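You operate a simulated robot arm through the tools that you are given. There is no shell and no other tool. Be economical: measure what you need, move in short steps, check, and stop when the job is done.

You run a simulated robot arm. Do the job below in one go: nothing can be reset, and whatever is moved stays where it is left.

Task
Clamp the silver link in the cradle and rub it bright.
Fine: use the pad, put it back and leave the link clamped. What is to be rubbed or washed off counts as gone when no trace of it is left.

Only the result counts: the job must be done as asked and must still hold three seconds after the hand-in. Knocking over, shifting, dropping, spilling or breaking anything else fails it.

Robot
A 6-joint arm with a two-finger parallel gripper, fixed in place. Base frame: the origin is at the foot of the arm, x ahead of it, y to its left, z up; the work surface is at about z = 0. Units: mm, degrees, N and s.
With the tool pointing down near the work surface it reaches from about 160 to 420 mm from the base axis. Its first joint turns from -66.0 to 66.0 degrees. Payload 1.57 kg.
The tool frame sits at the grasp point between the pads (the TCP): z along the fingers, y along the line on which they close. The tips reach 30 mm beyond it. Largest opening 80 mm; finger width 17, thickness 12; the body of the gripper, 40 by 82 mm, starts 80 mm behind the TCP.
Orientation is told as [roll, pitch, yaw] about the base's x, y, z axes, in that order, counted from this pose: with the fingers straight down and closing along the base's y, the tool's x points along the base's -x, its y along +y and its z along -z.

Tools
- The arm moves only by the tool play_rows. Its argument "commands" is a list of rows, each a list of 3 entries, a list of its own where there are three numbers: the opening, from 0 (shut) to 1 (fully open), then the shift along the base's x, y, z in mm, then the turn, a rotation vector about the base's x, y, z in degrees. In form: [[gripper, [x, y, z], [ax, ay, az]], ...]. A call has 1 to 8 rows; each row shifts and turns the commanded pose from where the row before left it. A row lasts 0.2 s, in which the tool goes at most 50 mm and 8.6 degrees; a call with a longer step from one row to the next is refused whole, and so is a gripper value outside its range. A pose out of reach is approached as far as the arm can. The call stops where the force on the tool passes 40 N (or 10 N more than at its start, if that is more) or the arm is blocked; 0.2 s more then pass. The fingers move at their own pace (about 153 mm/s each) and stop on an object; they squeeze with about 21 N. The grip force told is the motor's: it shows also when the fingers shut on nothing. Time passes only in rows, and 0.2 s behind the last, so rows that do not move let the fingers close. It gives the time, the measured TCP pose, the force on the tool (base axes), the opening and the grip force at its end, in the units of the frame above (readings bear some noise), with the torque about the TCP (base axes, N m) and any sound that the robot's microphone picked up.
- Cameras (640 x 400 px; columns grow to the right, rows downward): "scene" is fixed at [56.4, -329.4, 425.1]; the picture's right is [0.78, -0.63, 0.00], its down [-0.34, -0.43, -0.84] and it looks along [0.53, 0.65, -0.55] (base axes); focal length 259 px, centre (320, 200). "wrist" rides on the gripper at [72, -7, -122] in the tool frame; the picture's right is [0.09, 1.00, 0.00], its down [-0.84, 0.08, -0.54] and it looks along [-0.54, 0.05, 0.84] (tool axes); focal length 238 px, centre (320, 200). There is no depth. A picture from a camera that has moved, and an enlarged one, comes with that camera's place and axes in the base frame and with its lens.
- capture(camera): a new picture of that camera. No time passes.
- zoom(camera, box): a new picture of the part [left, top, right, bottom] of that camera's present view, enlarged. No time passes.
- close_job(): hands the job in; it is judged then, once.

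Go step by step. Nothing tells you positions but the pictures and the camera data: compare them with the known pose of the tool, close in by small moves and look again before you grip or let go. The budget is 120 turns and 68 pictures, counting those below and the enlarged ones. Unless the task says otherwise, let go and move clear before handing in, and close with one line.

The tools are called after "Request:" by a JSON object that holds its "op" and its "data". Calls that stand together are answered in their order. play_rows: Moves the arm, as the interface text tells. Its arguments: {"type":"object","properties":{"commands":{"type":"array"}},"required":["commands"]} The other tools are called the same way: capture (camera) takes a picture; zoom (camera, box) takes an enlarged picture of a part of a camera's view; close_job () hands the job in.

At the start:

```text
clock: 0.0
tcp_pos: [216.4, 77.6, 300.3]
tcp_rot: [0.0, -0.1, 0.1]
force: [-0.6, 0.3, -0.6]
ft_torque: [0.0, -0.01, 0.0]
gripper_width: 80.4
grip_force: 0.1
```

scene: 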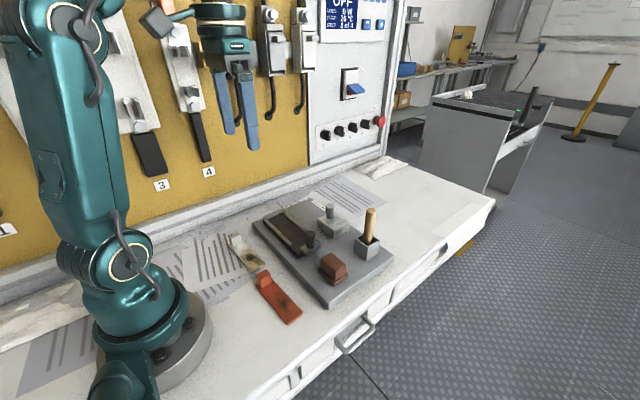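
wrist: 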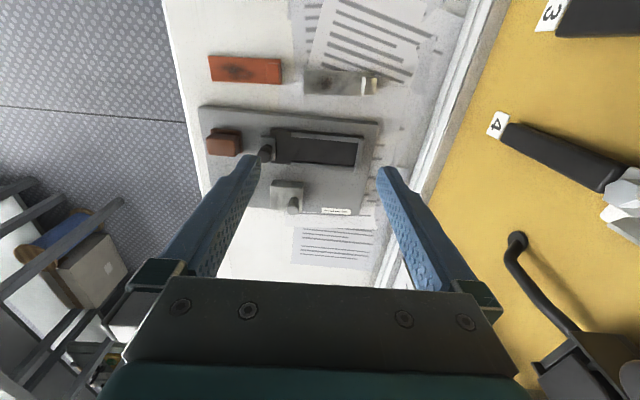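

I see a plate with a cradle, a brown block (perhaps the pad), a handled thing in a grey block, and two links (one silver, one rusty red). I'll look closer before moving.

Request:
{"op": "zoom", "data": {"camera": "scene", "box": [220, 170, 420, 330]}}

Request:
{"op": "zoom", "data": {"camera": "wrist", "box": [180, 30, 400, 250]}}

```text
2.50 times, centred on (320, 250) of scene
camera zoom: at [56.4, -329.4, 425.1], right [0.78, -0.63, 0.0], down [-0.34, -0.43, -0.84], along [0.53, 0.65, -0.55], focal length 647 px, centre (320, 75)
```

zoom: 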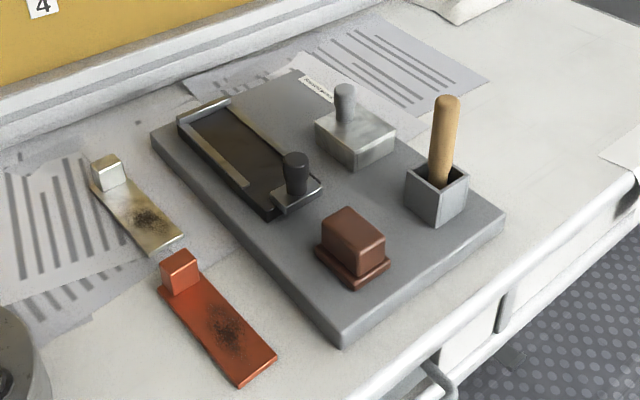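

```text
1.82 times, centred on (290, 140) of wrist
camera zoom: at [143.8, 70.7, 422.5], right [-0.09, 1.0, 0.0], down [0.84, 0.08, 0.54], along [0.54, 0.05, -0.84], focal length 433 px, centre (374, 309)
```

zoom: 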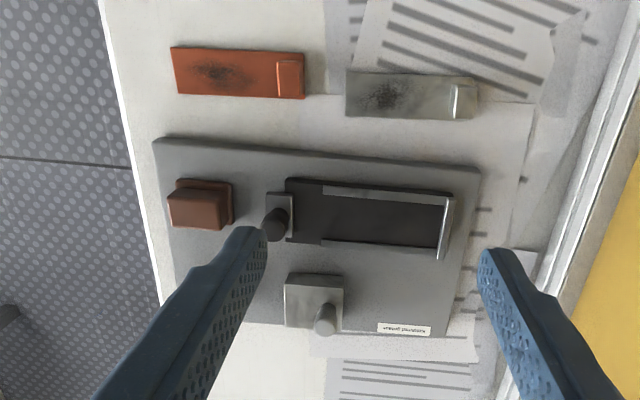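

The red and silver links lie at x≈190, the cradle channel runs along y at x≈297, and the brown pad sits at about (295,-78). I'll move in for closer pictures.

Request:
{"op": "play_rows", "data": {"commands": [[1, [-5, -10, -40], [0, 0, 0]], [1, [-5, -10, -40], [0, 0, 0]]]}}

Request:
{"op": "capture", "data": {"camera": "wrist"}}

Request:
{"op": "zoom", "data": {"camera": "scene", "box": [300, 190, 350, 221]}}

Request:
{"op": "zoom", "data": {"camera": "scene", "box": [250, 200, 340, 260]}}

```text
clock: 0.6
tcp_pos: [205.9, 57.4, 221.4]
tcp_rot: [0.0, -0.3, 0.1]
force: [0.0, 0.2, -0.8]
ft_torque: [-0.03, 0.01, 0.0]
gripper_width: 79.9
grip_force: 0.1
```

```text
63 pictures are left
camera wrist: at [133.7, 50.8, 342.6], right [-0.09, 1.0, 0.0], down [0.84, 0.08, 0.54], along [0.54, 0.05, -0.84], focal length 238 px, centre (320, 200)
```

wrist: 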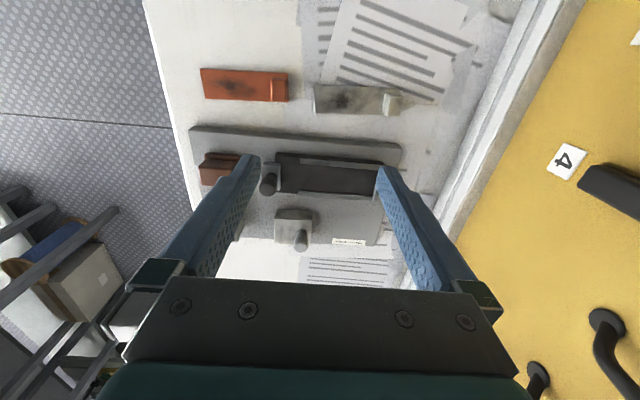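

```text
12.80 times, centred on (325, 206) of scene
camera zoom: at [56.4, -329.4, 425.1], right [0.78, -0.63, 0.0], down [-0.34, -0.43, -0.84], along [0.53, 0.65, -0.55], focal length 3312 px, centre (256, 130)
```

zoom: 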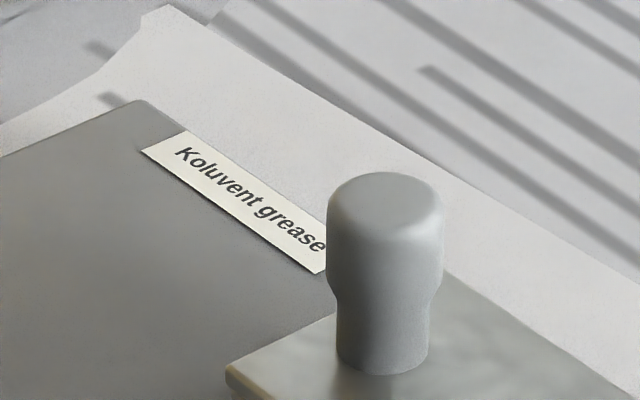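

```text
6.67 times, centred on (295, 230) of scene
camera zoom: at [56.4, -329.4, 425.1], right [0.78, -0.63, 0.0], down [-0.34, -0.43, -0.84], along [0.53, 0.65, -0.55], focal length 1725 px, centre (487, 0)
```

zoom: 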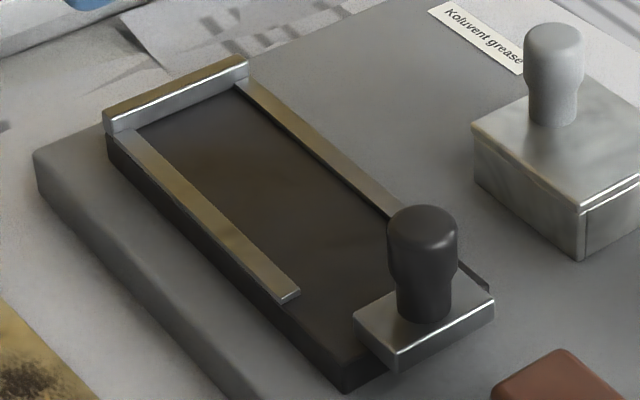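

The lidded box is labelled grease, so I'll leave it alone. The cradle has an end stop at +y, two rails, and a knobbed jaw at its -y end. I'll move above the cradle for a closer look.

Request:
{"op": "play_rows", "data": {"commands": [[1, [35, 8, -10], [0, 0, 0]], [1, [35, 8, -10], [0, 0, 0]], [1, [34, 6, -10], [0, 0, 0]]]}}

Request:
{"op": "zoom", "data": {"camera": "wrist", "box": [200, 40, 440, 190]}}

Request:
{"op": "zoom", "data": {"camera": "wrist", "box": [120, 0, 440, 200]}}

```text
clock: 1.4
tcp_pos: [311.6, 79.0, 190.8]
tcp_rot: [-0.2, -0.1, 0.1]
force: [-0.1, 0.4, -0.1]
ft_torque: [-0.01, 0.01, -0.04]
gripper_width: 79.8
grip_force: 0.1
```

```text
2.67 times, centred on (320, 115) of wrist
camera zoom: at [239.2, 72.5, 312.8], right [-0.09, 1.0, 0.0], down [0.84, 0.08, 0.54], along [0.54, 0.05, -0.84], focal length 636 px, centre (320, 427)
```

zoom: 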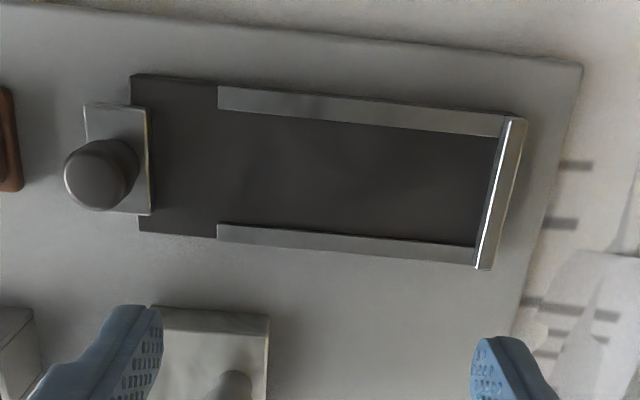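

```text
2.00 times, centred on (280, 100) of wrist
camera zoom: at [239.2, 72.5, 312.8], right [-0.09, 1.0, 0.0], down [0.84, 0.08, 0.54], along [0.54, 0.05, -0.84], focal length 477 px, centre (400, 400)
```

zoom: 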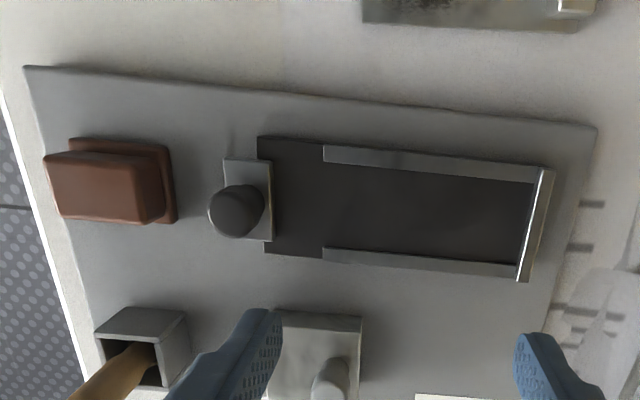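

The channel runs about x 273–318 between rails from y≈35 to the stop face at y≈150, and the jaw is 40 wide so it slides along +y. Now I'll look closely at the silver link.

Request:
{"op": "play_rows", "data": {"commands": [[1, [-37, 8, 0], [0, 0, 0]], [1, [-37, 8, 0], [0, 0, 0]], [1, [-37, 8, -20], [0, 0, 0]]]}}

Request:
{"op": "zoom", "data": {"camera": "wrist", "box": [200, 40, 440, 190]}}

Request:
{"op": "zoom", "data": {"camera": "scene", "box": [220, 225, 310, 281]}}

Request:
{"op": "zoom", "data": {"camera": "scene", "box": [305, 200, 395, 300]}}

```text
clock: 2.2
tcp_pos: [198.7, 102.3, 170.5]
tcp_rot: [0.0, -0.1, 0.0]
force: [0.0, 1.0, 0.2]
ft_torque: [-0.01, -0.03, 0.0]
gripper_width: 79.9
grip_force: 0.2
```

```text
2.67 times, centred on (320, 115) of wrist
camera zoom: at [126.1, 96.2, 292.5], right [-0.09, 1.0, 0.0], down [0.84, 0.08, 0.54], along [0.54, 0.05, -0.84], focal length 636 px, centre (320, 427)
```

zoom: 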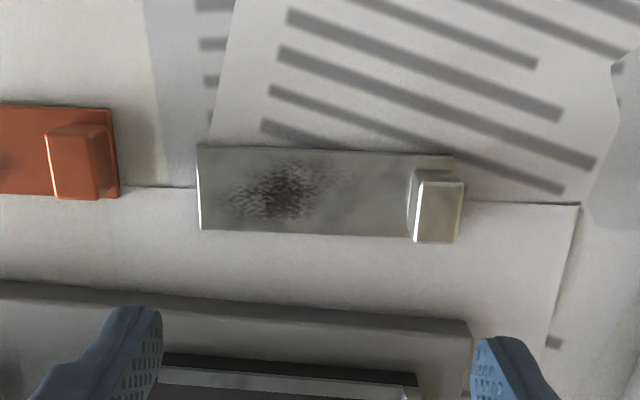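

```text
7.11 times, centred on (265, 253) of scene
camera zoom: at [56.4, -329.4, 425.1], right [0.78, -0.63, 0.0], down [-0.34, -0.43, -0.84], along [0.53, 0.65, -0.55], focal length 1840 px, centre (711, -177)
```

zoom: 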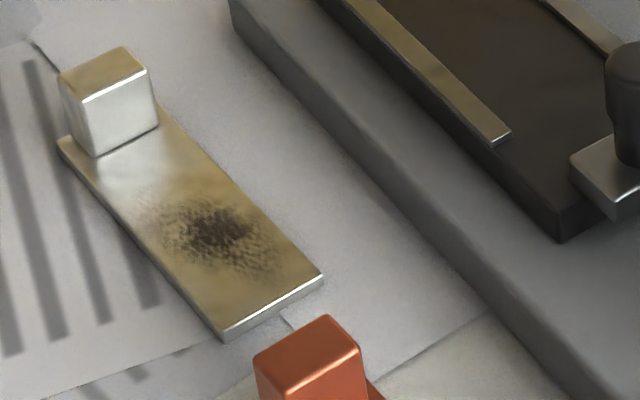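

```text
4.00 times, centred on (350, 250) of scene
camera zoom: at [56.4, -329.4, 425.1], right [0.78, -0.63, 0.0], down [-0.34, -0.43, -0.84], along [0.53, 0.65, -0.55], focal length 1035 px, centre (200, 0)
```

zoom: 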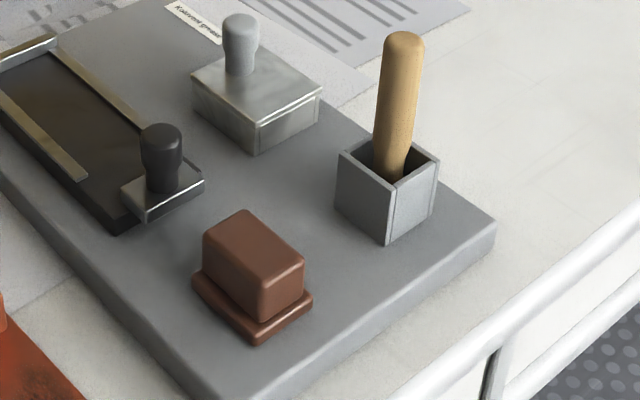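

The silver link is about 108×35 mm, turned about 3.3° to the cradle. Its lug is centred near (188.5, 150.5) at the +y end and stands about 28 mm high. I'll align above the lug and look again.

Request:
{"op": "play_rows", "data": {"commands": [[1, [-5, 24, -30], [0, 0, 3.3]], [1, [-5.2, 24.2, -40], [0, 0, 0]], [1, [0, 0, -20], [0, 0, 0]]]}}

Request:
{"op": "zoom", "data": {"camera": "wrist", "box": [200, 80, 440, 230]}}

Request:
{"op": "zoom", "data": {"camera": "scene", "box": [200, 200, 320, 281]}}

```text
clock: 3.0
tcp_pos: [187.6, 151.1, 80.9]
tcp_rot: [0.0, -0.1, 3.3]
force: [0.0, -0.5, 0.1]
ft_torque: [0.0, -0.01, 0.0]
gripper_width: 79.9
grip_force: 0.1
```

```text
2.67 times, centred on (320, 155) of wrist
camera zoom: at [115.5, 140.4, 202.3], right [-0.15, 0.99, 0.0], down [0.83, 0.13, 0.54], along [0.54, 0.08, -0.84], focal length 636 px, centre (320, 320)
```

zoom: 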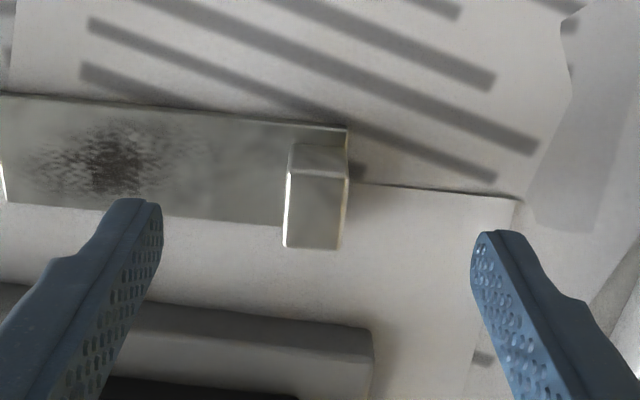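

```text
4.94 times, centred on (260, 240) of scene
camera zoom: at [56.4, -329.4, 425.1], right [0.78, -0.63, 0.0], down [-0.34, -0.43, -0.84], along [0.53, 0.65, -0.55], focal length 1278 px, centre (616, -0)
```

zoom: 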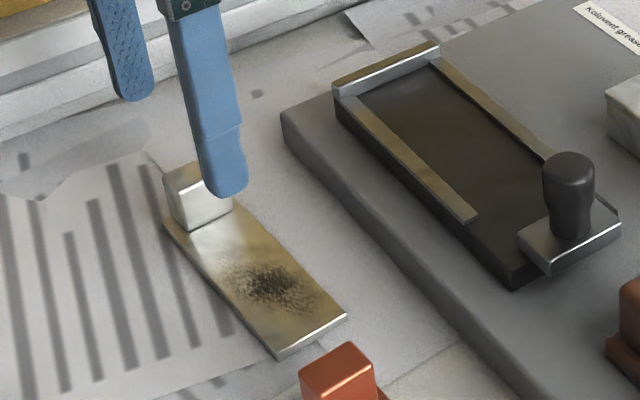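

The hand is aligned with the link and the lug centre comes out at (190, 150). I'll descend and close.

Request:
{"op": "play_rows", "data": {"commands": [[1, [1.2, -0.5, -19], [0, 0, 0]], [1, [1.2, -0.5, -19], [0, 0, 0]], [0.1, [0, 0, 0], [0, 0, 0]], [0.1, [0, 0, 0], [0, 0, 0]]]}}

Request:
{"op": "zoom", "data": {"camera": "wrist", "box": [200, 80, 440, 230]}}

Request:
{"op": "zoom", "data": {"camera": "scene", "box": [200, 200, 320, 281]}}

```text
clock: 4.0
tcp_pos: [190.3, 149.0, 42.8]
tcp_rot: [0.0, -0.1, 3.4]
force: [-0.1, 0.1, -0.3]
ft_torque: [0.06, -0.03, 0.0]
gripper_width: 17.5
grip_force: 21.2
```

```text
2.67 times, centred on (320, 155) of wrist
camera zoom: at [118.3, 139.5, 163.9], right [-0.15, 0.99, 0.0], down [0.83, 0.13, 0.54], along [0.54, 0.08, -0.84], focal length 636 px, centre (320, 320)
```

zoom: 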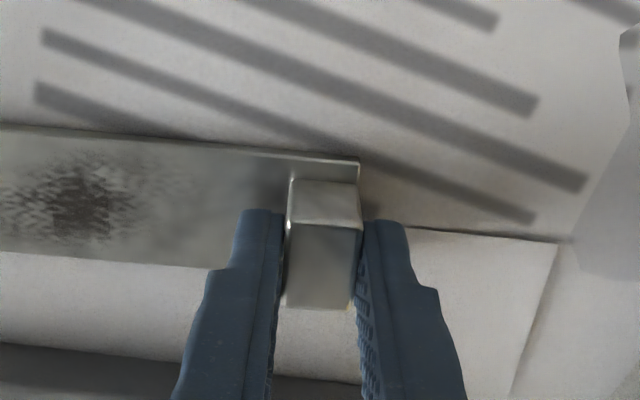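

```text
4.94 times, centred on (260, 240) of scene
camera zoom: at [56.4, -329.4, 425.1], right [0.78, -0.63, 0.0], down [-0.34, -0.43, -0.84], along [0.53, 0.65, -0.55], focal length 1278 px, centre (616, -0)
```

zoom: 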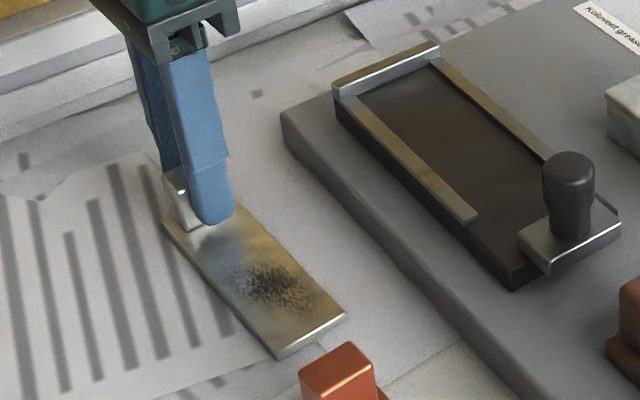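

The lug is held at a width of 17.5. I'll lift, carry it over the cradle while turning it straight, and look.

Request:
{"op": "play_rows", "data": {"commands": [[0.1, [0, 0, 15], [0, 0, 0]], [0.1, [0, 0, 45], [0, 0, 0]], [0.1, [20, -2, 0], [0, 0, -1.6]], [0.1, [35, -4, 0], [0, 0, -1.8]], [0.1, [35, -4, 0], [0, 0, 0]], [0.1, [16.7, -1.7, 0], [0, 0, 0]]]}}

Request:
{"op": "zoom", "data": {"camera": "wrist", "box": [120, 60, 440, 260]}}

Request:
{"op": "zoom", "data": {"camera": "scene", "box": [220, 150, 360, 250]}}

```text
clock: 5.4
tcp_pos: [297.7, 139.0, 102.1]
tcp_rot: [-0.1, -0.1, 0.0]
force: [0.4, -0.7, -1.7]
ft_torque: [0.07, 0.01, -0.03]
gripper_width: 17.7
grip_force: 20.7
```

```text
2.00 times, centred on (280, 160) of wrist
camera zoom: at [226.1, 132.0, 223.3], right [-0.09, 1.0, 0.0], down [0.84, 0.08, 0.54], along [0.54, 0.05, -0.84], focal length 477 px, centre (400, 280)
```

zoom: 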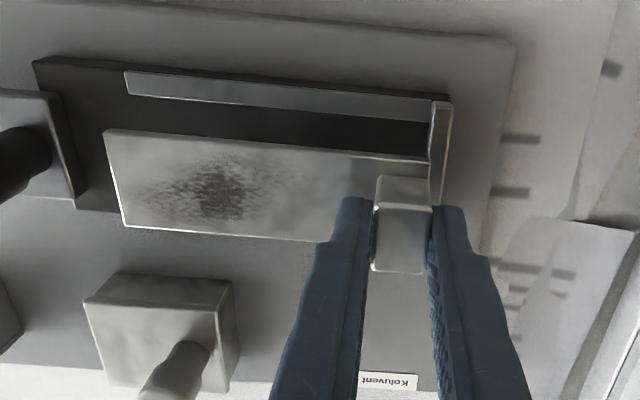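

```text
4.00 times, centred on (290, 200) of scene
camera zoom: at [56.4, -329.4, 425.1], right [0.78, -0.63, 0.0], down [-0.34, -0.43, -0.84], along [0.53, 0.65, -0.55], focal length 1035 px, centre (440, 200)
```

zoom: 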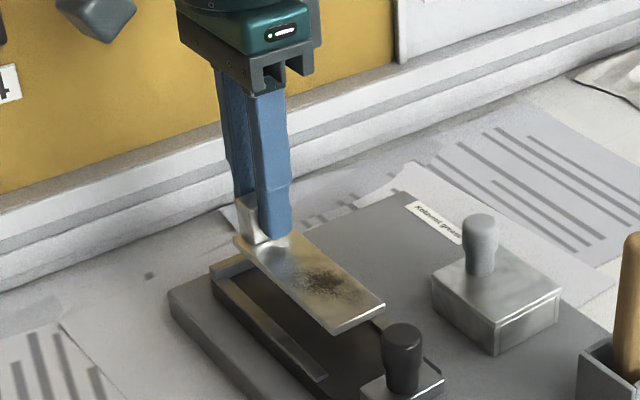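

The link spans x 278–314 and y 39–147, centred over the channel. I'll lower it in steps.

Request:
{"op": "play_rows", "data": {"commands": [[0.1, [-0.3, -1, -12], [0, 0, 0]], [0.1, [0, 0, -8], [0, 0, 0]]]}}

Request:
{"op": "zoom", "data": {"camera": "scene", "box": [240, 180, 340, 250]}}

Request:
{"op": "zoom", "data": {"camera": "wrist", "box": [120, 60, 440, 260]}}

```text
clock: 6.0
tcp_pos: [299.2, 136.9, 81.9]
tcp_rot: [-0.1, -0.1, 0.0]
force: [-0.2, -0.5, -2.1]
ft_torque: [0.05, -0.03, 0.02]
gripper_width: 17.5
grip_force: 21.1
```

```text
5.71 times, centred on (290, 215) of scene
camera zoom: at [56.4, -329.4, 425.1], right [0.78, -0.63, 0.0], down [-0.34, -0.43, -0.84], along [0.53, 0.65, -0.55], focal length 1478 px, centre (491, 114)
```

zoom: 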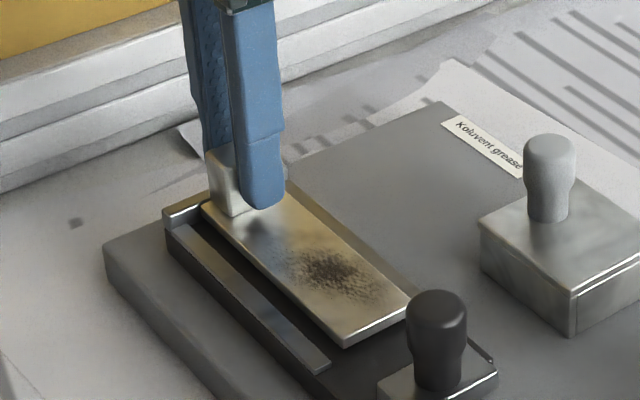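

```text
2.00 times, centred on (280, 160) of wrist
camera zoom: at [225.9, 131.2, 203.8], right [-0.09, 1.0, 0.0], down [0.84, 0.08, 0.54], along [0.54, 0.05, -0.84], focal length 477 px, centre (400, 280)
```

zoom: 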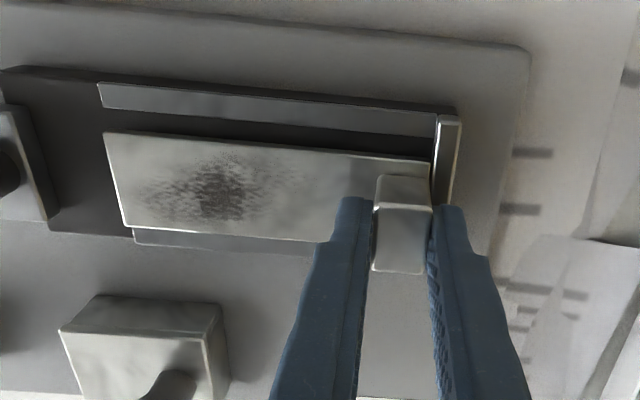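

It's still centred, with about 4 mm clearance on each side. I'll lower to contact.

Request:
{"op": "play_rows", "data": {"commands": [[0.1, [0, 0, -4], [0, 0, 0]], [0.1, [0, 0, -2], [0, 0, 0]], [0.1, [0, 0, -1.5], [0, 0, 0]]]}}

Request:
{"op": "zoom", "data": {"camera": "scene", "box": [240, 180, 340, 250]}}

```text
clock: 6.8
tcp_pos: [298.1, 137.4, 77.5]
tcp_rot: [0.0, -0.3, 0.0]
force: [2.6, -0.8, 13.2]
ft_torque: [-0.05, -0.05, 0.0]
gripper_width: 17.7
grip_force: 20.8
```

```text
5.71 times, centred on (290, 215) of scene
camera zoom: at [56.4, -329.5, 425.1], right [0.78, -0.63, 0.0], down [-0.34, -0.43, -0.84], along [0.53, 0.65, -0.55], focal length 1478 px, centre (491, 114)
```

zoom: 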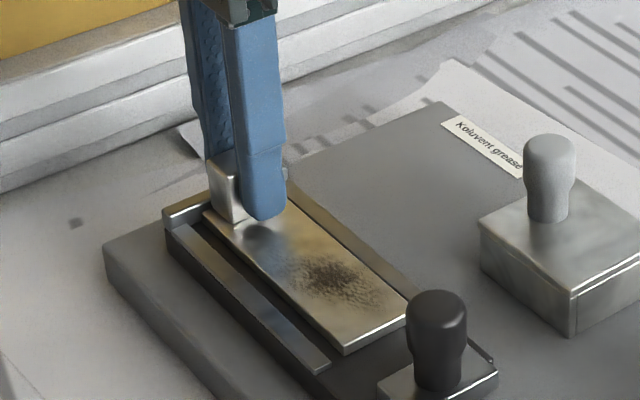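

There's contact at z=77.5. I'll check whether the link is on the bed or caught on a rail.

Request:
{"op": "zoom", "data": {"camera": "wrist", "box": [120, 60, 440, 260]}}

Request:
{"op": "zoom", "data": {"camera": "scene", "box": [262, 205, 322, 250]}}

```text
2.00 times, centred on (280, 160) of wrist
camera zoom: at [225.7, 131.3, 197.4], right [-0.09, 1.0, 0.0], down [0.83, 0.08, 0.55], along [0.54, 0.05, -0.84], focal length 477 px, centre (400, 280)
```

zoom: 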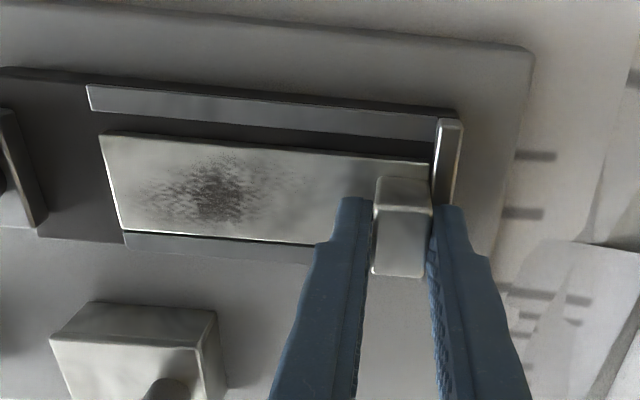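

```text
8.89 times, centred on (292, 228) of scene
camera zoom: at [56.4, -329.5, 425.1], right [0.78, -0.63, 0.0], down [-0.34, -0.43, -0.84], along [0.53, 0.65, -0.55], focal length 2300 px, centre (569, -44)
```

zoom: 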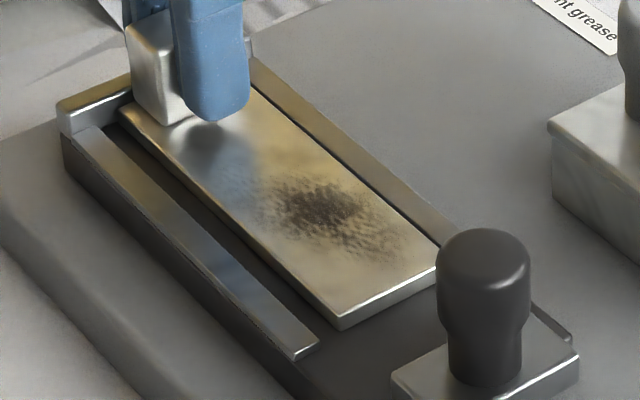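

The bed triangulates to about z 34, so the link is resting flat on it between the rails. I'll release the press, open and rise.

Request:
{"op": "play_rows", "data": {"commands": [[0.1, [-1, 0, 2], [0, 0, 0]], [0.45, [0, 0, 0], [0, 0, 0]], [0.45, [0, 0, 0], [0, 0, 0]], [0.45, [0, 0, 30], [0, 0, 0]], [0.45, [0, 0, 40], [0, 0, 0]]]}}

Request:
{"op": "zoom", "data": {"camera": "wrist", "box": [80, 20, 440, 245]}}

Request:
{"op": "zoom", "data": {"camera": "scene", "box": [255, 190, 345, 260]}}

```text
clock: 8.0
tcp_pos: [297.3, 137.5, 147.0]
tcp_rot: [0.0, -0.2, -0.1]
force: [-0.4, 0.2, -0.4]
ft_torque: [0.05, 0.0, -0.02]
gripper_width: 36.1
grip_force: 0.0
```

```text
1.78 times, centred on (260, 132) of wrist
camera zoom: at [224.4, 132.0, 269.7], right [-0.09, 1.0, 0.0], down [0.84, 0.08, 0.54], along [0.54, 0.05, -0.84], focal length 424 px, centre (427, 320)
```

zoom: 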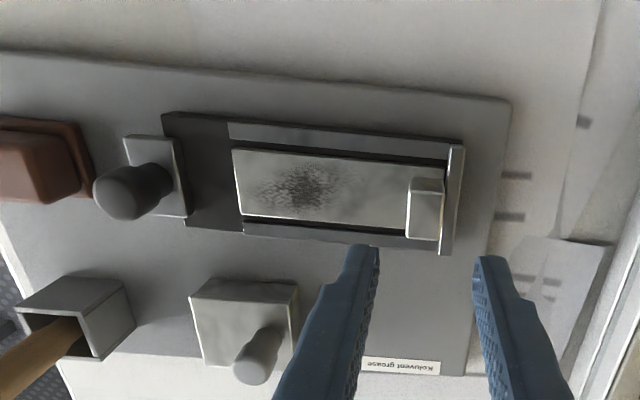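

```text
5.71 times, centred on (300, 225) of scene
camera zoom: at [56.4, -329.4, 425.1], right [0.78, -0.63, 0.0], down [-0.34, -0.43, -0.84], along [0.53, 0.65, -0.55], focal length 1478 px, centre (434, 57)
```

zoom: 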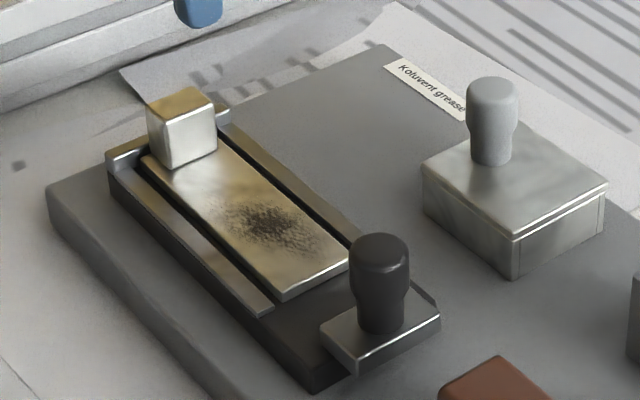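

The link sits in the channel against the stop. The jaw knob is near (296, -4.5) with its top at z≈75, so I'll go and grip it.

Request:
{"op": "play_rows", "data": {"commands": [[0.5, [0, -47, 0], [0, 0, 0]], [0.5, [0, -47, 0], [0, 0, 0]], [0.5, [-1, -47, -20], [0, 0, 0]], [0.5, [0, 0, -15], [0, 0, 0]]]}}

Request:
{"op": "zoom", "data": {"camera": "wrist", "box": [160, 60, 480, 260]}}

Request:
{"op": "zoom", "data": {"camera": "scene", "box": [255, 170, 395, 270]}}

```text
refused: row 3 steps farther than a row can; nothing moved
```

```text
2.00 times, centred on (320, 160) of wrist
camera zoom: at [224.4, 132.0, 269.7], right [-0.09, 1.0, 0.0], down [0.84, 0.08, 0.54], along [0.54, 0.05, -0.84], focal length 477 px, centre (320, 280)
```

zoom: 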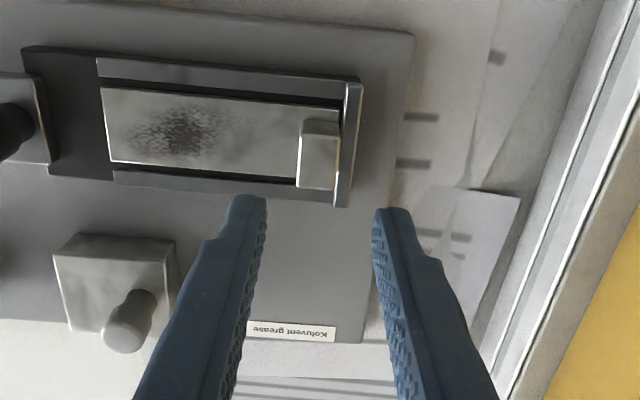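

```text
4.00 times, centred on (325, 220) of scene
camera zoom: at [56.4, -329.4, 425.1], right [0.78, -0.63, 0.0], down [-0.34, -0.43, -0.84], along [0.53, 0.65, -0.55], focal length 1035 px, centre (300, 120)
```

zoom: 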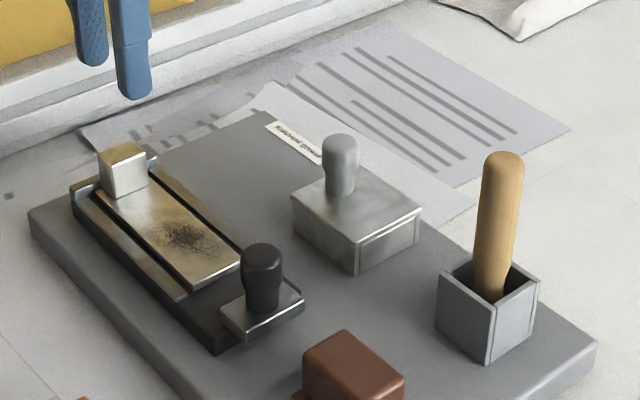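

That call was refused because one step was too long and nothing moved. I'll retry with shorter steps.

Request:
{"op": "play_rows", "data": {"commands": [[0.5, [0, -36, 0], [0, 0, 0]], [0.5, [0, -36, 0], [0, 0, 0]], [0.5, [-1, -36, 0], [0, 0, 0]], [0.5, [0, -34, -15], [0, 0, 0]], [0.5, [0, 0, -20], [0, 0, 0]]]}}

Request:
{"op": "zoom", "data": {"camera": "wrist", "box": [160, 60, 480, 260]}}

Request:
{"op": "zoom", "data": {"camera": "scene", "box": [255, 170, 395, 270]}}

```text
clock: 9.2
tcp_pos: [295.8, -4.3, 112.5]
tcp_rot: [0.0, -0.1, 0.0]
force: [0.0, 0.0, -0.5]
ft_torque: [0.02, -0.02, -0.02]
gripper_width: 40.1
grip_force: 0.1
```

```text
2.00 times, centred on (320, 160) of wrist
camera zoom: at [223.6, -9.9, 233.9], right [-0.09, 1.0, 0.0], down [0.84, 0.08, 0.54], along [0.54, 0.05, -0.84], focal length 477 px, centre (320, 280)
```

zoom: 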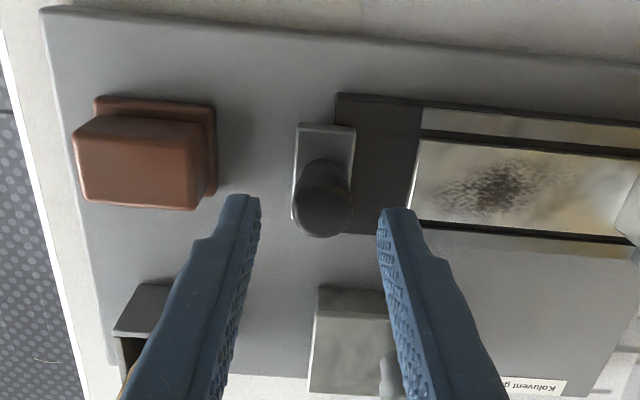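

```text
4.00 times, centred on (325, 220) of scene
camera zoom: at [56.4, -329.4, 425.1], right [0.78, -0.63, 0.0], down [-0.34, -0.43, -0.84], along [0.53, 0.65, -0.55], focal length 1035 px, centre (300, 120)
```

zoom: 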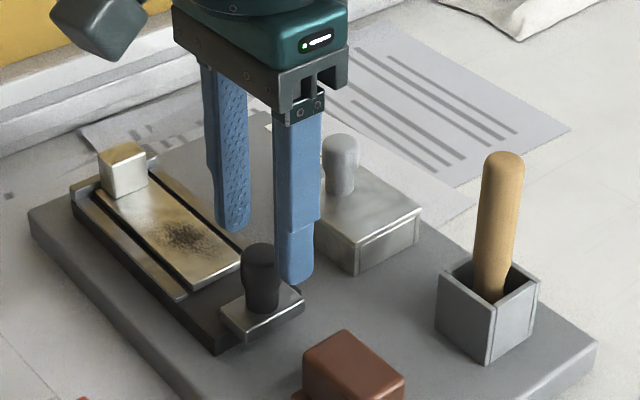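

The knob centre reads (296, -1.4). I'll shift, descend and grip it.

Request:
{"op": "play_rows", "data": {"commands": [[0.5, [0, 2.5, -15], [0, 0, 0]], [0.5, [0, 0, -14], [0, 0, 0]], [0.0, [0, 0, 0], [0, 0, 0]], [0.0, [0, 0, 0], [0, 0, 0]]]}}

Request:
{"op": "zoom", "data": {"camera": "wrist", "box": [160, 60, 480, 260]}}

```text
clock: 10.2
tcp_pos: [295.8, -1.0, 83.4]
tcp_rot: [-0.1, -0.1, 0.0]
force: [-5.0, -0.2, 10.3]
ft_torque: [0.0, 0.07, 0.03]
gripper_width: 20.9
grip_force: 21.4
```

```text
2.00 times, centred on (320, 160) of wrist
camera zoom: at [224.5, -7.3, 205.3], right [-0.09, 1.0, 0.0], down [0.84, 0.08, 0.54], along [0.54, 0.05, -0.84], focal length 477 px, centre (320, 280)
```

zoom: 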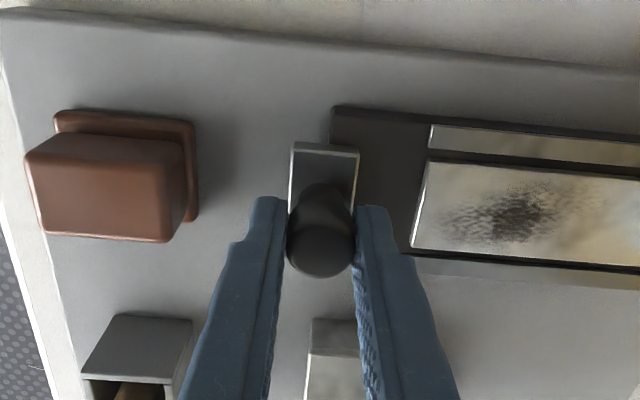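

The knob is gripped. I'll slide the jaw along +y toward the link in small steps.

Request:
{"op": "play_rows", "data": {"commands": [[0.0, [0, 4, 0], [0, 0, 0]], [0.0, [0, 4, 0], [0, 0, 0]], [0.0, [0, 4, 0], [0, 0, 0]], [0.0, [0, 4, 0], [0, 0, 0]]]}}

Request:
{"op": "zoom", "data": {"camera": "wrist", "box": [160, 60, 480, 260]}}

```text
clock: 11.2
tcp_pos: [295.5, 14.2, 82.6]
tcp_rot: [0.0, -0.3, 0.1]
force: [3.6, -1.6, 11.2]
ft_torque: [-0.06, -0.29, 0.01]
gripper_width: 21.1
grip_force: 21.3
```

```text
2.00 times, centred on (320, 160) of wrist
camera zoom: at [223.9, 8.5, 204.9], right [-0.09, 1.0, 0.0], down [0.83, 0.08, 0.55], along [0.54, 0.05, -0.84], focal length 477 px, centre (320, 280)
```

zoom: 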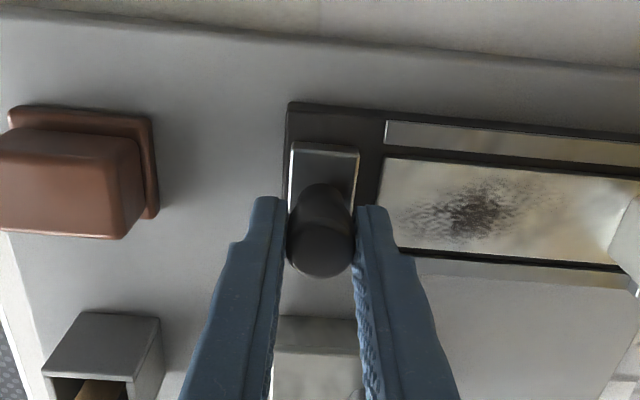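

The jaw slides smoothly and the gap to the link is about 10 mm. I'll continue until it presses.

Request:
{"op": "play_rows", "data": {"commands": [[0.0, [0, 4, 0], [0, 0, 0]], [0.0, [0, 4, 0], [0, 0, 0]], [0.0, [0, 3, 0], [0, 0, 0]], [0.0, [0, 3, 0], [0, 0, 0]], [0.0, [0, 2, 0], [0, 0, 0]], [0.0, [0, 2, 0], [0, 0, 0]]]}}

Request:
{"op": "zoom", "data": {"camera": "wrist", "box": [160, 60, 480, 260]}}

```text
clock: 12.6
tcp_pos: [293.6, 32.5, 81.8]
tcp_rot: [0.0, 0.0, 0.0]
force: [-6.0, -9.2, -0.1]
ft_torque: [-0.21, 0.07, 0.01]
gripper_width: 21.0
grip_force: 21.3
```

```text
2.00 times, centred on (320, 160) of wrist
camera zoom: at [222.9, 26.6, 204.7], right [-0.09, 1.0, 0.0], down [0.84, 0.08, 0.54], along [0.54, 0.05, -0.84], focal length 477 px, centre (320, 280)
```

zoom: 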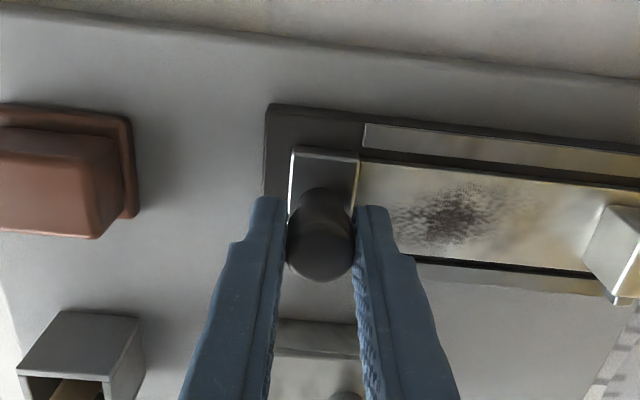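

The jaw meets the link with 9 N. I'll push a bit more to seat it firmly.

Request:
{"op": "play_rows", "data": {"commands": [[0.0, [-1.5, 2, 0], [0, 0, 0]], [0.0, [0, 2, 0], [0, 0, 0]], [0.0, [0, 1.5, 0], [0, 0, 0]]]}}

Request:
{"op": "zoom", "data": {"camera": "wrist", "box": [160, 60, 480, 260]}}

```text
clock: 13.4
tcp_pos: [293.4, 37.1, 84.9]
tcp_rot: [-0.1, -0.2, 0.1]
force: [-1.4, -15.5, 3.5]
ft_torque: [-0.31, 0.01, -0.04]
gripper_width: 21.2
grip_force: 21.1
```

```text
2.00 times, centred on (320, 160) of wrist
camera zoom: at [221.9, 31.1, 205.1], right [-0.09, 1.0, 0.0], down [0.84, 0.08, 0.54], along [0.54, 0.05, -0.84], focal length 477 px, centre (320, 280)
```

zoom: 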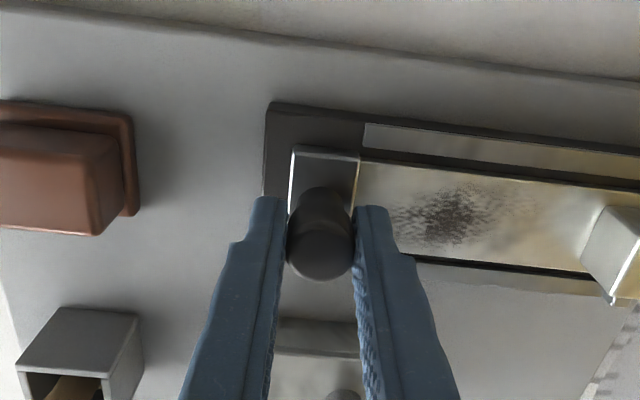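

The pad and tray edges barely moved in the picture although the hand did, so I'm checking that the plate itself hasn't shifted.

Request:
{"op": "zoom", "data": {"camera": "scene", "box": [255, 170, 395, 270]}}

Request:
{"op": "zoom", "data": {"camera": "wrist", "box": [160, 60, 480, 260]}}

```text
4.00 times, centred on (325, 220) of scene
camera zoom: at [56.4, -329.4, 425.1], right [0.78, -0.63, 0.0], down [-0.34, -0.43, -0.84], along [0.53, 0.65, -0.55], focal length 1035 px, centre (300, 120)
```

zoom: 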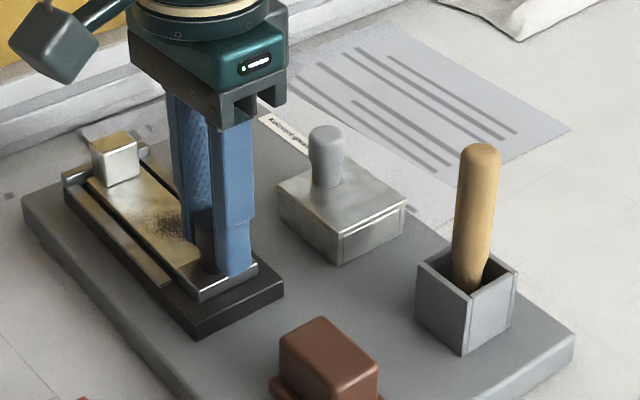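

```text
2.00 times, centred on (320, 160) of wrist
camera zoom: at [221.9, 31.1, 205.1], right [-0.09, 1.0, 0.0], down [0.84, 0.08, 0.54], along [0.54, 0.05, -0.84], focal length 477 px, centre (320, 280)
```

zoom: 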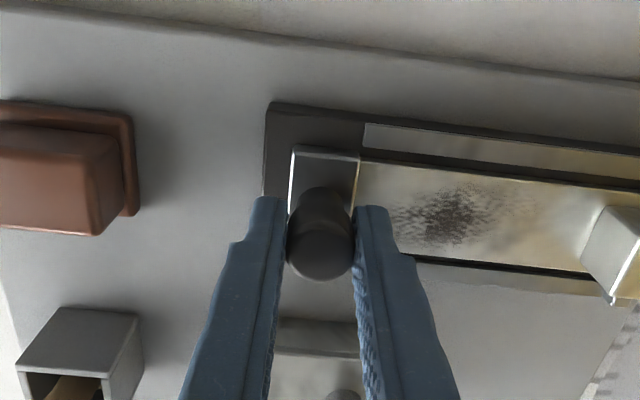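

The plate as a whole slid roughly 12 mm towards +y under the push, and I need to correct that later. For now I'll open the fingers, rise and see whether the jaw holds.

Request:
{"op": "play_rows", "data": {"commands": [[0.0, [0, -0.5, 0], [0, 0, 0]], [0.5, [0, 0, 0], [0, 0, 0]], [0.5, [0, 0, 0], [0, 0, 0]], [0.5, [0, 0, 30], [0, 0, 0]], [0.5, [-40, 0, 30], [0, 0, 0]]]}}

Request:
{"op": "zoom", "data": {"camera": "scene", "box": [220, 170, 420, 330]}}

Request:
{"op": "zoom", "data": {"camera": "scene", "box": [255, 190, 345, 260]}}

Request:
{"op": "capture", "data": {"camera": "wrist"}}

```text
clock: 14.6
tcp_pos: [256.0, 35.8, 143.6]
tcp_rot: [0.0, -0.1, 0.1]
force: [-0.5, -0.4, 0.1]
ft_torque: [-0.01, 0.03, 0.0]
gripper_width: 40.0
grip_force: 0.2
```

```text
2.50 times, centred on (320, 250) of scene
camera zoom: at [56.5, -329.4, 425.1], right [0.78, -0.63, 0.0], down [-0.34, -0.43, -0.84], along [0.53, 0.65, -0.55], focal length 647 px, centre (320, 75)
```

zoom: 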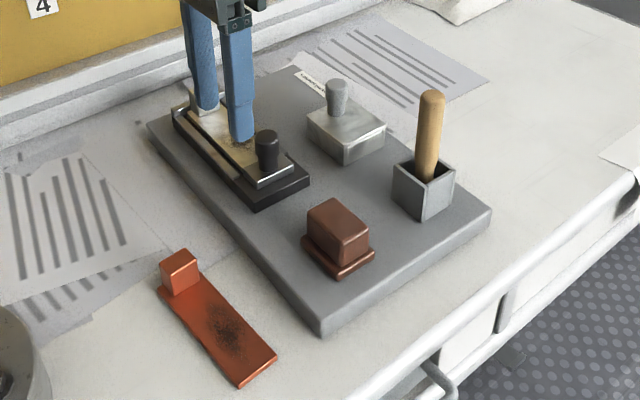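

```text
5.71 times, centred on (300, 225) of scene
camera zoom: at [56.5, -329.4, 425.1], right [0.78, -0.63, 0.0], down [-0.34, -0.43, -0.84], along [0.53, 0.65, -0.55], focal length 1478 px, centre (434, 57)
```

zoom: 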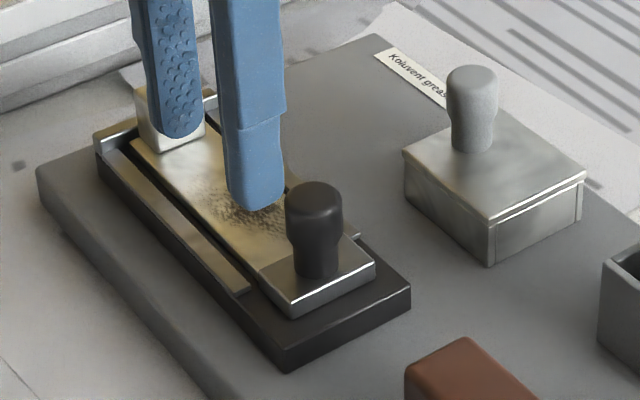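

```text
30 pictures are left
camera wrist: at [182.8, 30.1, 265.3], right [-0.09, 1.0, 0.0], down [0.84, 0.08, 0.54], along [0.54, 0.05, -0.84], focal length 238 px, centre (320, 200)
```

wrist: 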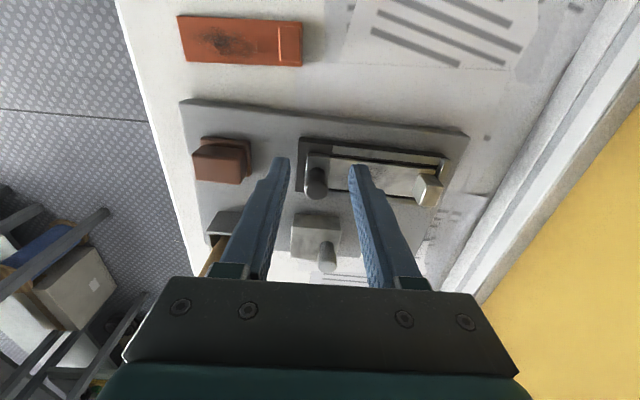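

The jaw stays put against the link, so it's clamped. The pad block is about 45×27 mm with its top at z≈55. I'll turn the hand 90° so it can grip the pad across x, clear of the knob and lug.

Request:
{"op": "play_rows", "data": {"commands": [[0.8, [3, -9, 0], [0, 0, 8.2]], [0.8, [3, -9, 0], [0, 0, 8.2]], [0.8, [3, -9, 0], [0, 0, 8.2]], [0.8, [3, -9, 0], [0, 0, 8.2]], [0.8, [3, -9, 0], [0, 0, 8.2]], [0.8, [3, -9, 0], [0, 0, 8.2]], [0.8, [3, -9, 0], [0, 0, 8.2]], [0.8, [3, -9, 0], [0, 0, 8.2]]]}}

Request:
{"op": "play_rows", "data": {"commands": [[0.8, [4, -9, 0], [0, 0, 8.2]], [0.8, [4, -9, 0], [0, 0, 8.2]], [0.8, [4, -9, 0], [0, 0, 8.0]], [0.8, [0, 0, 0], [0, 0, 0]]]}}

Request:
{"op": "capture", "data": {"camera": "wrist"}}

```text
clock: 16.4
tcp_pos: [279.1, -35.0, 144.0]
tcp_rot: [0.0, 0.0, 65.7]
force: [-0.8, -0.8, 0.1]
ft_torque: [0.02, -0.02, -0.02]
gripper_width: 63.9
grip_force: 0.1
```

```text
clock: 17.4
tcp_pos: [291.4, -62.4, 142.9]
tcp_rot: [-0.1, -0.1, 90.1]
force: [0.7, -0.7, -0.3]
ft_torque: [-0.03, -0.03, -0.03]
gripper_width: 64.1
grip_force: 0.0
```

```text
29 pictures are left
camera wrist: at [297.4, -133.7, 264.8], right [-1.0, -0.09, 0.0], down [-0.08, 0.84, 0.54], along [-0.05, 0.54, -0.84], focal length 238 px, centre (320, 200)
```

wrist: 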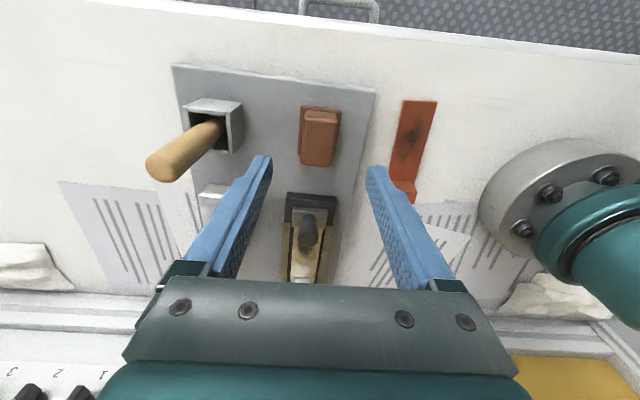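

The pad is centred near (292.7, -63), so I'll descend part way and look closer.

Request:
{"op": "play_rows", "data": {"commands": [[0.8, [1.3, -0.6, -24], [0, 0, 0]], [0.8, [0, 0, -20], [0, 0, 0]]]}}

Request:
{"op": "zoom", "data": {"camera": "wrist", "box": [200, 80, 440, 230]}}

Request:
{"op": "zoom", "data": {"camera": "scene", "box": [290, 200, 400, 290]}}

```text
clock: 18.0
tcp_pos: [292.5, -62.9, 97.4]
tcp_rot: [-0.2, -0.1, 90.0]
force: [0.6, -0.4, 0.3]
ft_torque: [-0.02, -0.02, -0.01]
gripper_width: 64.2
grip_force: 0.1
```

```text
2.67 times, centred on (320, 155) of wrist
camera zoom: at [298.3, -133.9, 220.1], right [-1.0, -0.09, 0.0], down [-0.08, 0.84, 0.54], along [-0.05, 0.54, -0.84], focal length 636 px, centre (320, 320)
```

zoom: 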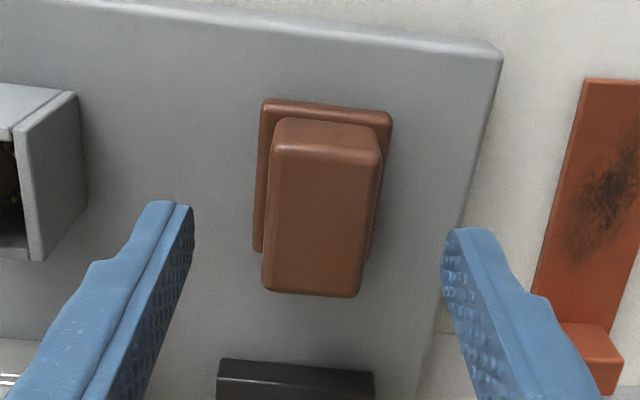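

```text
4.44 times, centred on (345, 245) of scene
camera zoom: at [56.4, -329.4, 425.1], right [0.78, -0.63, 0.0], down [-0.34, -0.43, -0.84], along [0.53, 0.65, -0.55], focal length 1150 px, centre (209, 0)
```

zoom: 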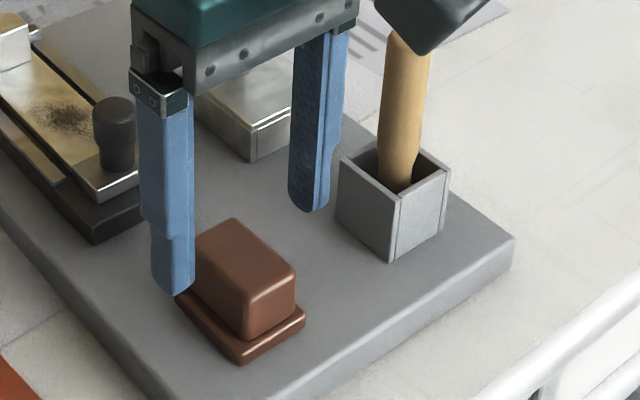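

The pad centre is at (292, -60). I'll descend to grip its upper part, above the tray rim.

Request:
{"op": "play_rows", "data": {"commands": [[0.8, [-0.5, 2.5, -15], [0, 0, 0]], [0.8, [0, 0, -14.5], [0, 0, 0]], [0.2, [0, 0, 0], [0, 0, 0]], [0.2, [0, 0, 0], [0, 0, 0]], [0.2, [0, 0, 0], [0, 0, 0]]]}}

Request:
{"op": "zoom", "data": {"camera": "scene", "box": [290, 200, 400, 290]}}

```text
clock: 19.2
tcp_pos: [290.2, -60.6, 70.7]
tcp_rot: [-0.1, -0.1, 90.0]
force: [1.1, 0.1, 1.3]
ft_torque: [0.02, -0.03, -0.02]
gripper_width: 29.2
grip_force: 21.0
```

```text
4.44 times, centred on (345, 245) of scene
camera zoom: at [56.4, -329.4, 425.1], right [0.78, -0.63, 0.0], down [-0.34, -0.43, -0.84], along [0.53, 0.65, -0.55], focal length 1150 px, centre (209, 0)
```

zoom: 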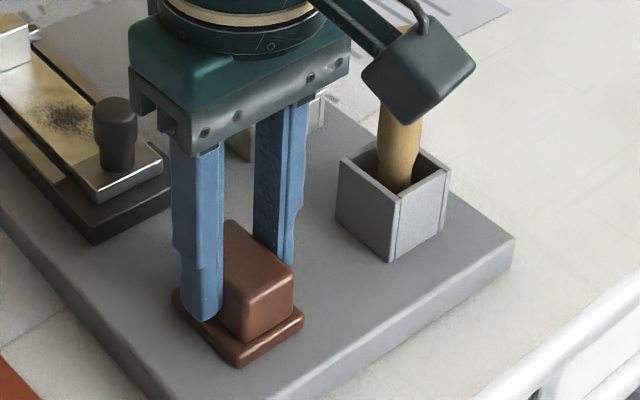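

The pad is gripped at 29.2 wide, picked up at (290.2, -60.6, 70.7). I'll lift it and carry it above the link.

Request:
{"op": "play_rows", "data": {"commands": [[0.2, [0, 0, 10], [0, 0, 0]], [0.2, [0, 0, 25], [0, 0, 0]], [0.2, [0, 0, 30], [0, 0, 0]], [0.2, [1, 35, 0], [0, 0, 0]], [0.2, [1, 35, 0], [0, 0, 0]], [0.2, [0, 35, 0], [0, 0, 0]], [0.2, [0, 35, 0], [0, 0, 0]], [0.2, [0, 0, 0], [0, 0, 0]]]}}

Request:
{"op": "zoom", "data": {"camera": "wrist", "box": [200, 60, 440, 210]}}

Request:
{"op": "zoom", "data": {"camera": "scene", "box": [240, 150, 370, 250]}}

```text
clock: 21.0
tcp_pos: [293.1, 79.9, 136.2]
tcp_rot: [0.0, 0.0, 90.0]
force: [-0.1, 0.1, -1.0]
ft_torque: [0.01, 0.01, -0.01]
gripper_width: 29.5
grip_force: 20.8
```

```text
2.67 times, centred on (320, 135) of wrist
camera zoom: at [299.9, 8.2, 258.3], right [-1.0, -0.09, 0.0], down [-0.08, 0.84, 0.54], along [-0.05, 0.54, -0.84], focal length 636 px, centre (320, 373)
```

zoom: 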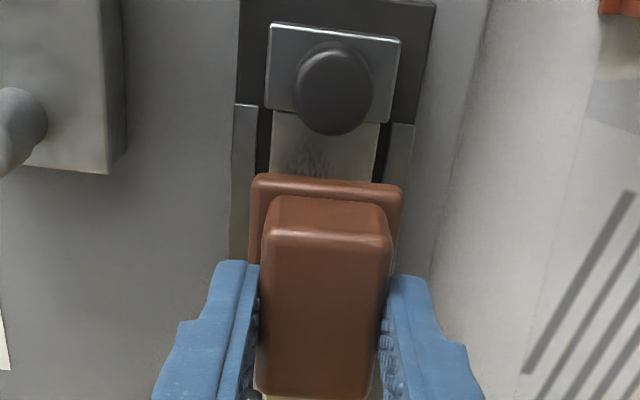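

```text
4.00 times, centred on (305, 200) of scene
camera zoom: at [56.4, -329.4, 425.1], right [0.78, -0.63, 0.0], down [-0.34, -0.43, -0.84], along [0.53, 0.65, -0.55], focal length 1035 px, centre (380, 200)
```

zoom: 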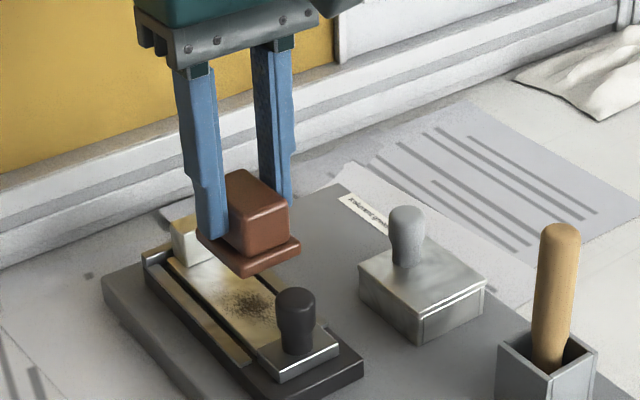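

The brown tray turns out to be the pad's own base, about 37×54 mm. I'll lower it onto the link at y≈88, between knob and lug, in small steps.

Request:
{"op": "play_rows", "data": {"commands": [[0.2, [0.5, 8, -20], [0, 0, 0]], [0.2, [0, 0, -17], [0, 0, 0]], [0.2, [0, 0, -4], [0, 0, 0]], [0.2, [0, 0, -3], [0, 0, 0]]]}}

Request:
{"op": "zoom", "data": {"camera": "scene", "box": [250, 170, 350, 250]}}

```text
clock: 22.0
tcp_pos: [293.7, 87.4, 92.3]
tcp_rot: [0.1, 0.0, 90.0]
force: [0.2, -0.2, -0.3]
ft_torque: [0.0, -0.02, 0.02]
gripper_width: 29.3
grip_force: 21.0
```

```text
5.00 times, centred on (300, 210) of scene
camera zoom: at [56.4, -329.4, 425.1], right [0.78, -0.63, 0.0], down [-0.34, -0.43, -0.84], along [0.53, 0.65, -0.55], focal length 1294 px, centre (420, 150)
```

zoom: 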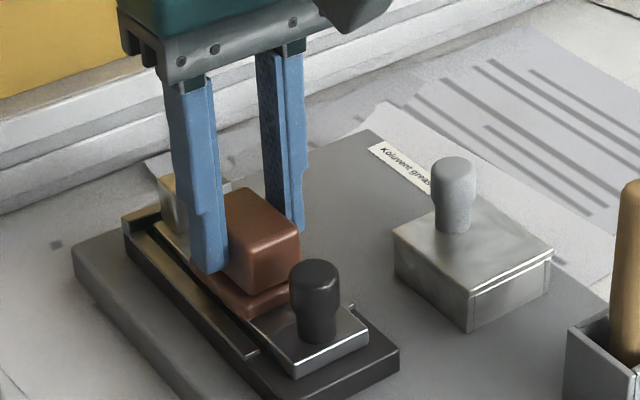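

It's close to the surface. I'll lower by single millimetres until I feel contact.

Request:
{"op": "play_rows", "data": {"commands": [[0.2, [0, 0, -1], [0, 0, 0]], [0.2, [0, 0, -1], [0, 0, 0]], [0.2, [0, 0, -1], [0, 0, 0]]]}}

```text
clock: 22.8
tcp_pos: [292.8, 87.5, 89.3]
tcp_rot: [-0.1, -0.2, 89.9]
force: [-4.0, 0.7, 14.4]
ft_torque: [0.01, 0.16, 0.01]
gripper_width: 29.2
grip_force: 20.8
```

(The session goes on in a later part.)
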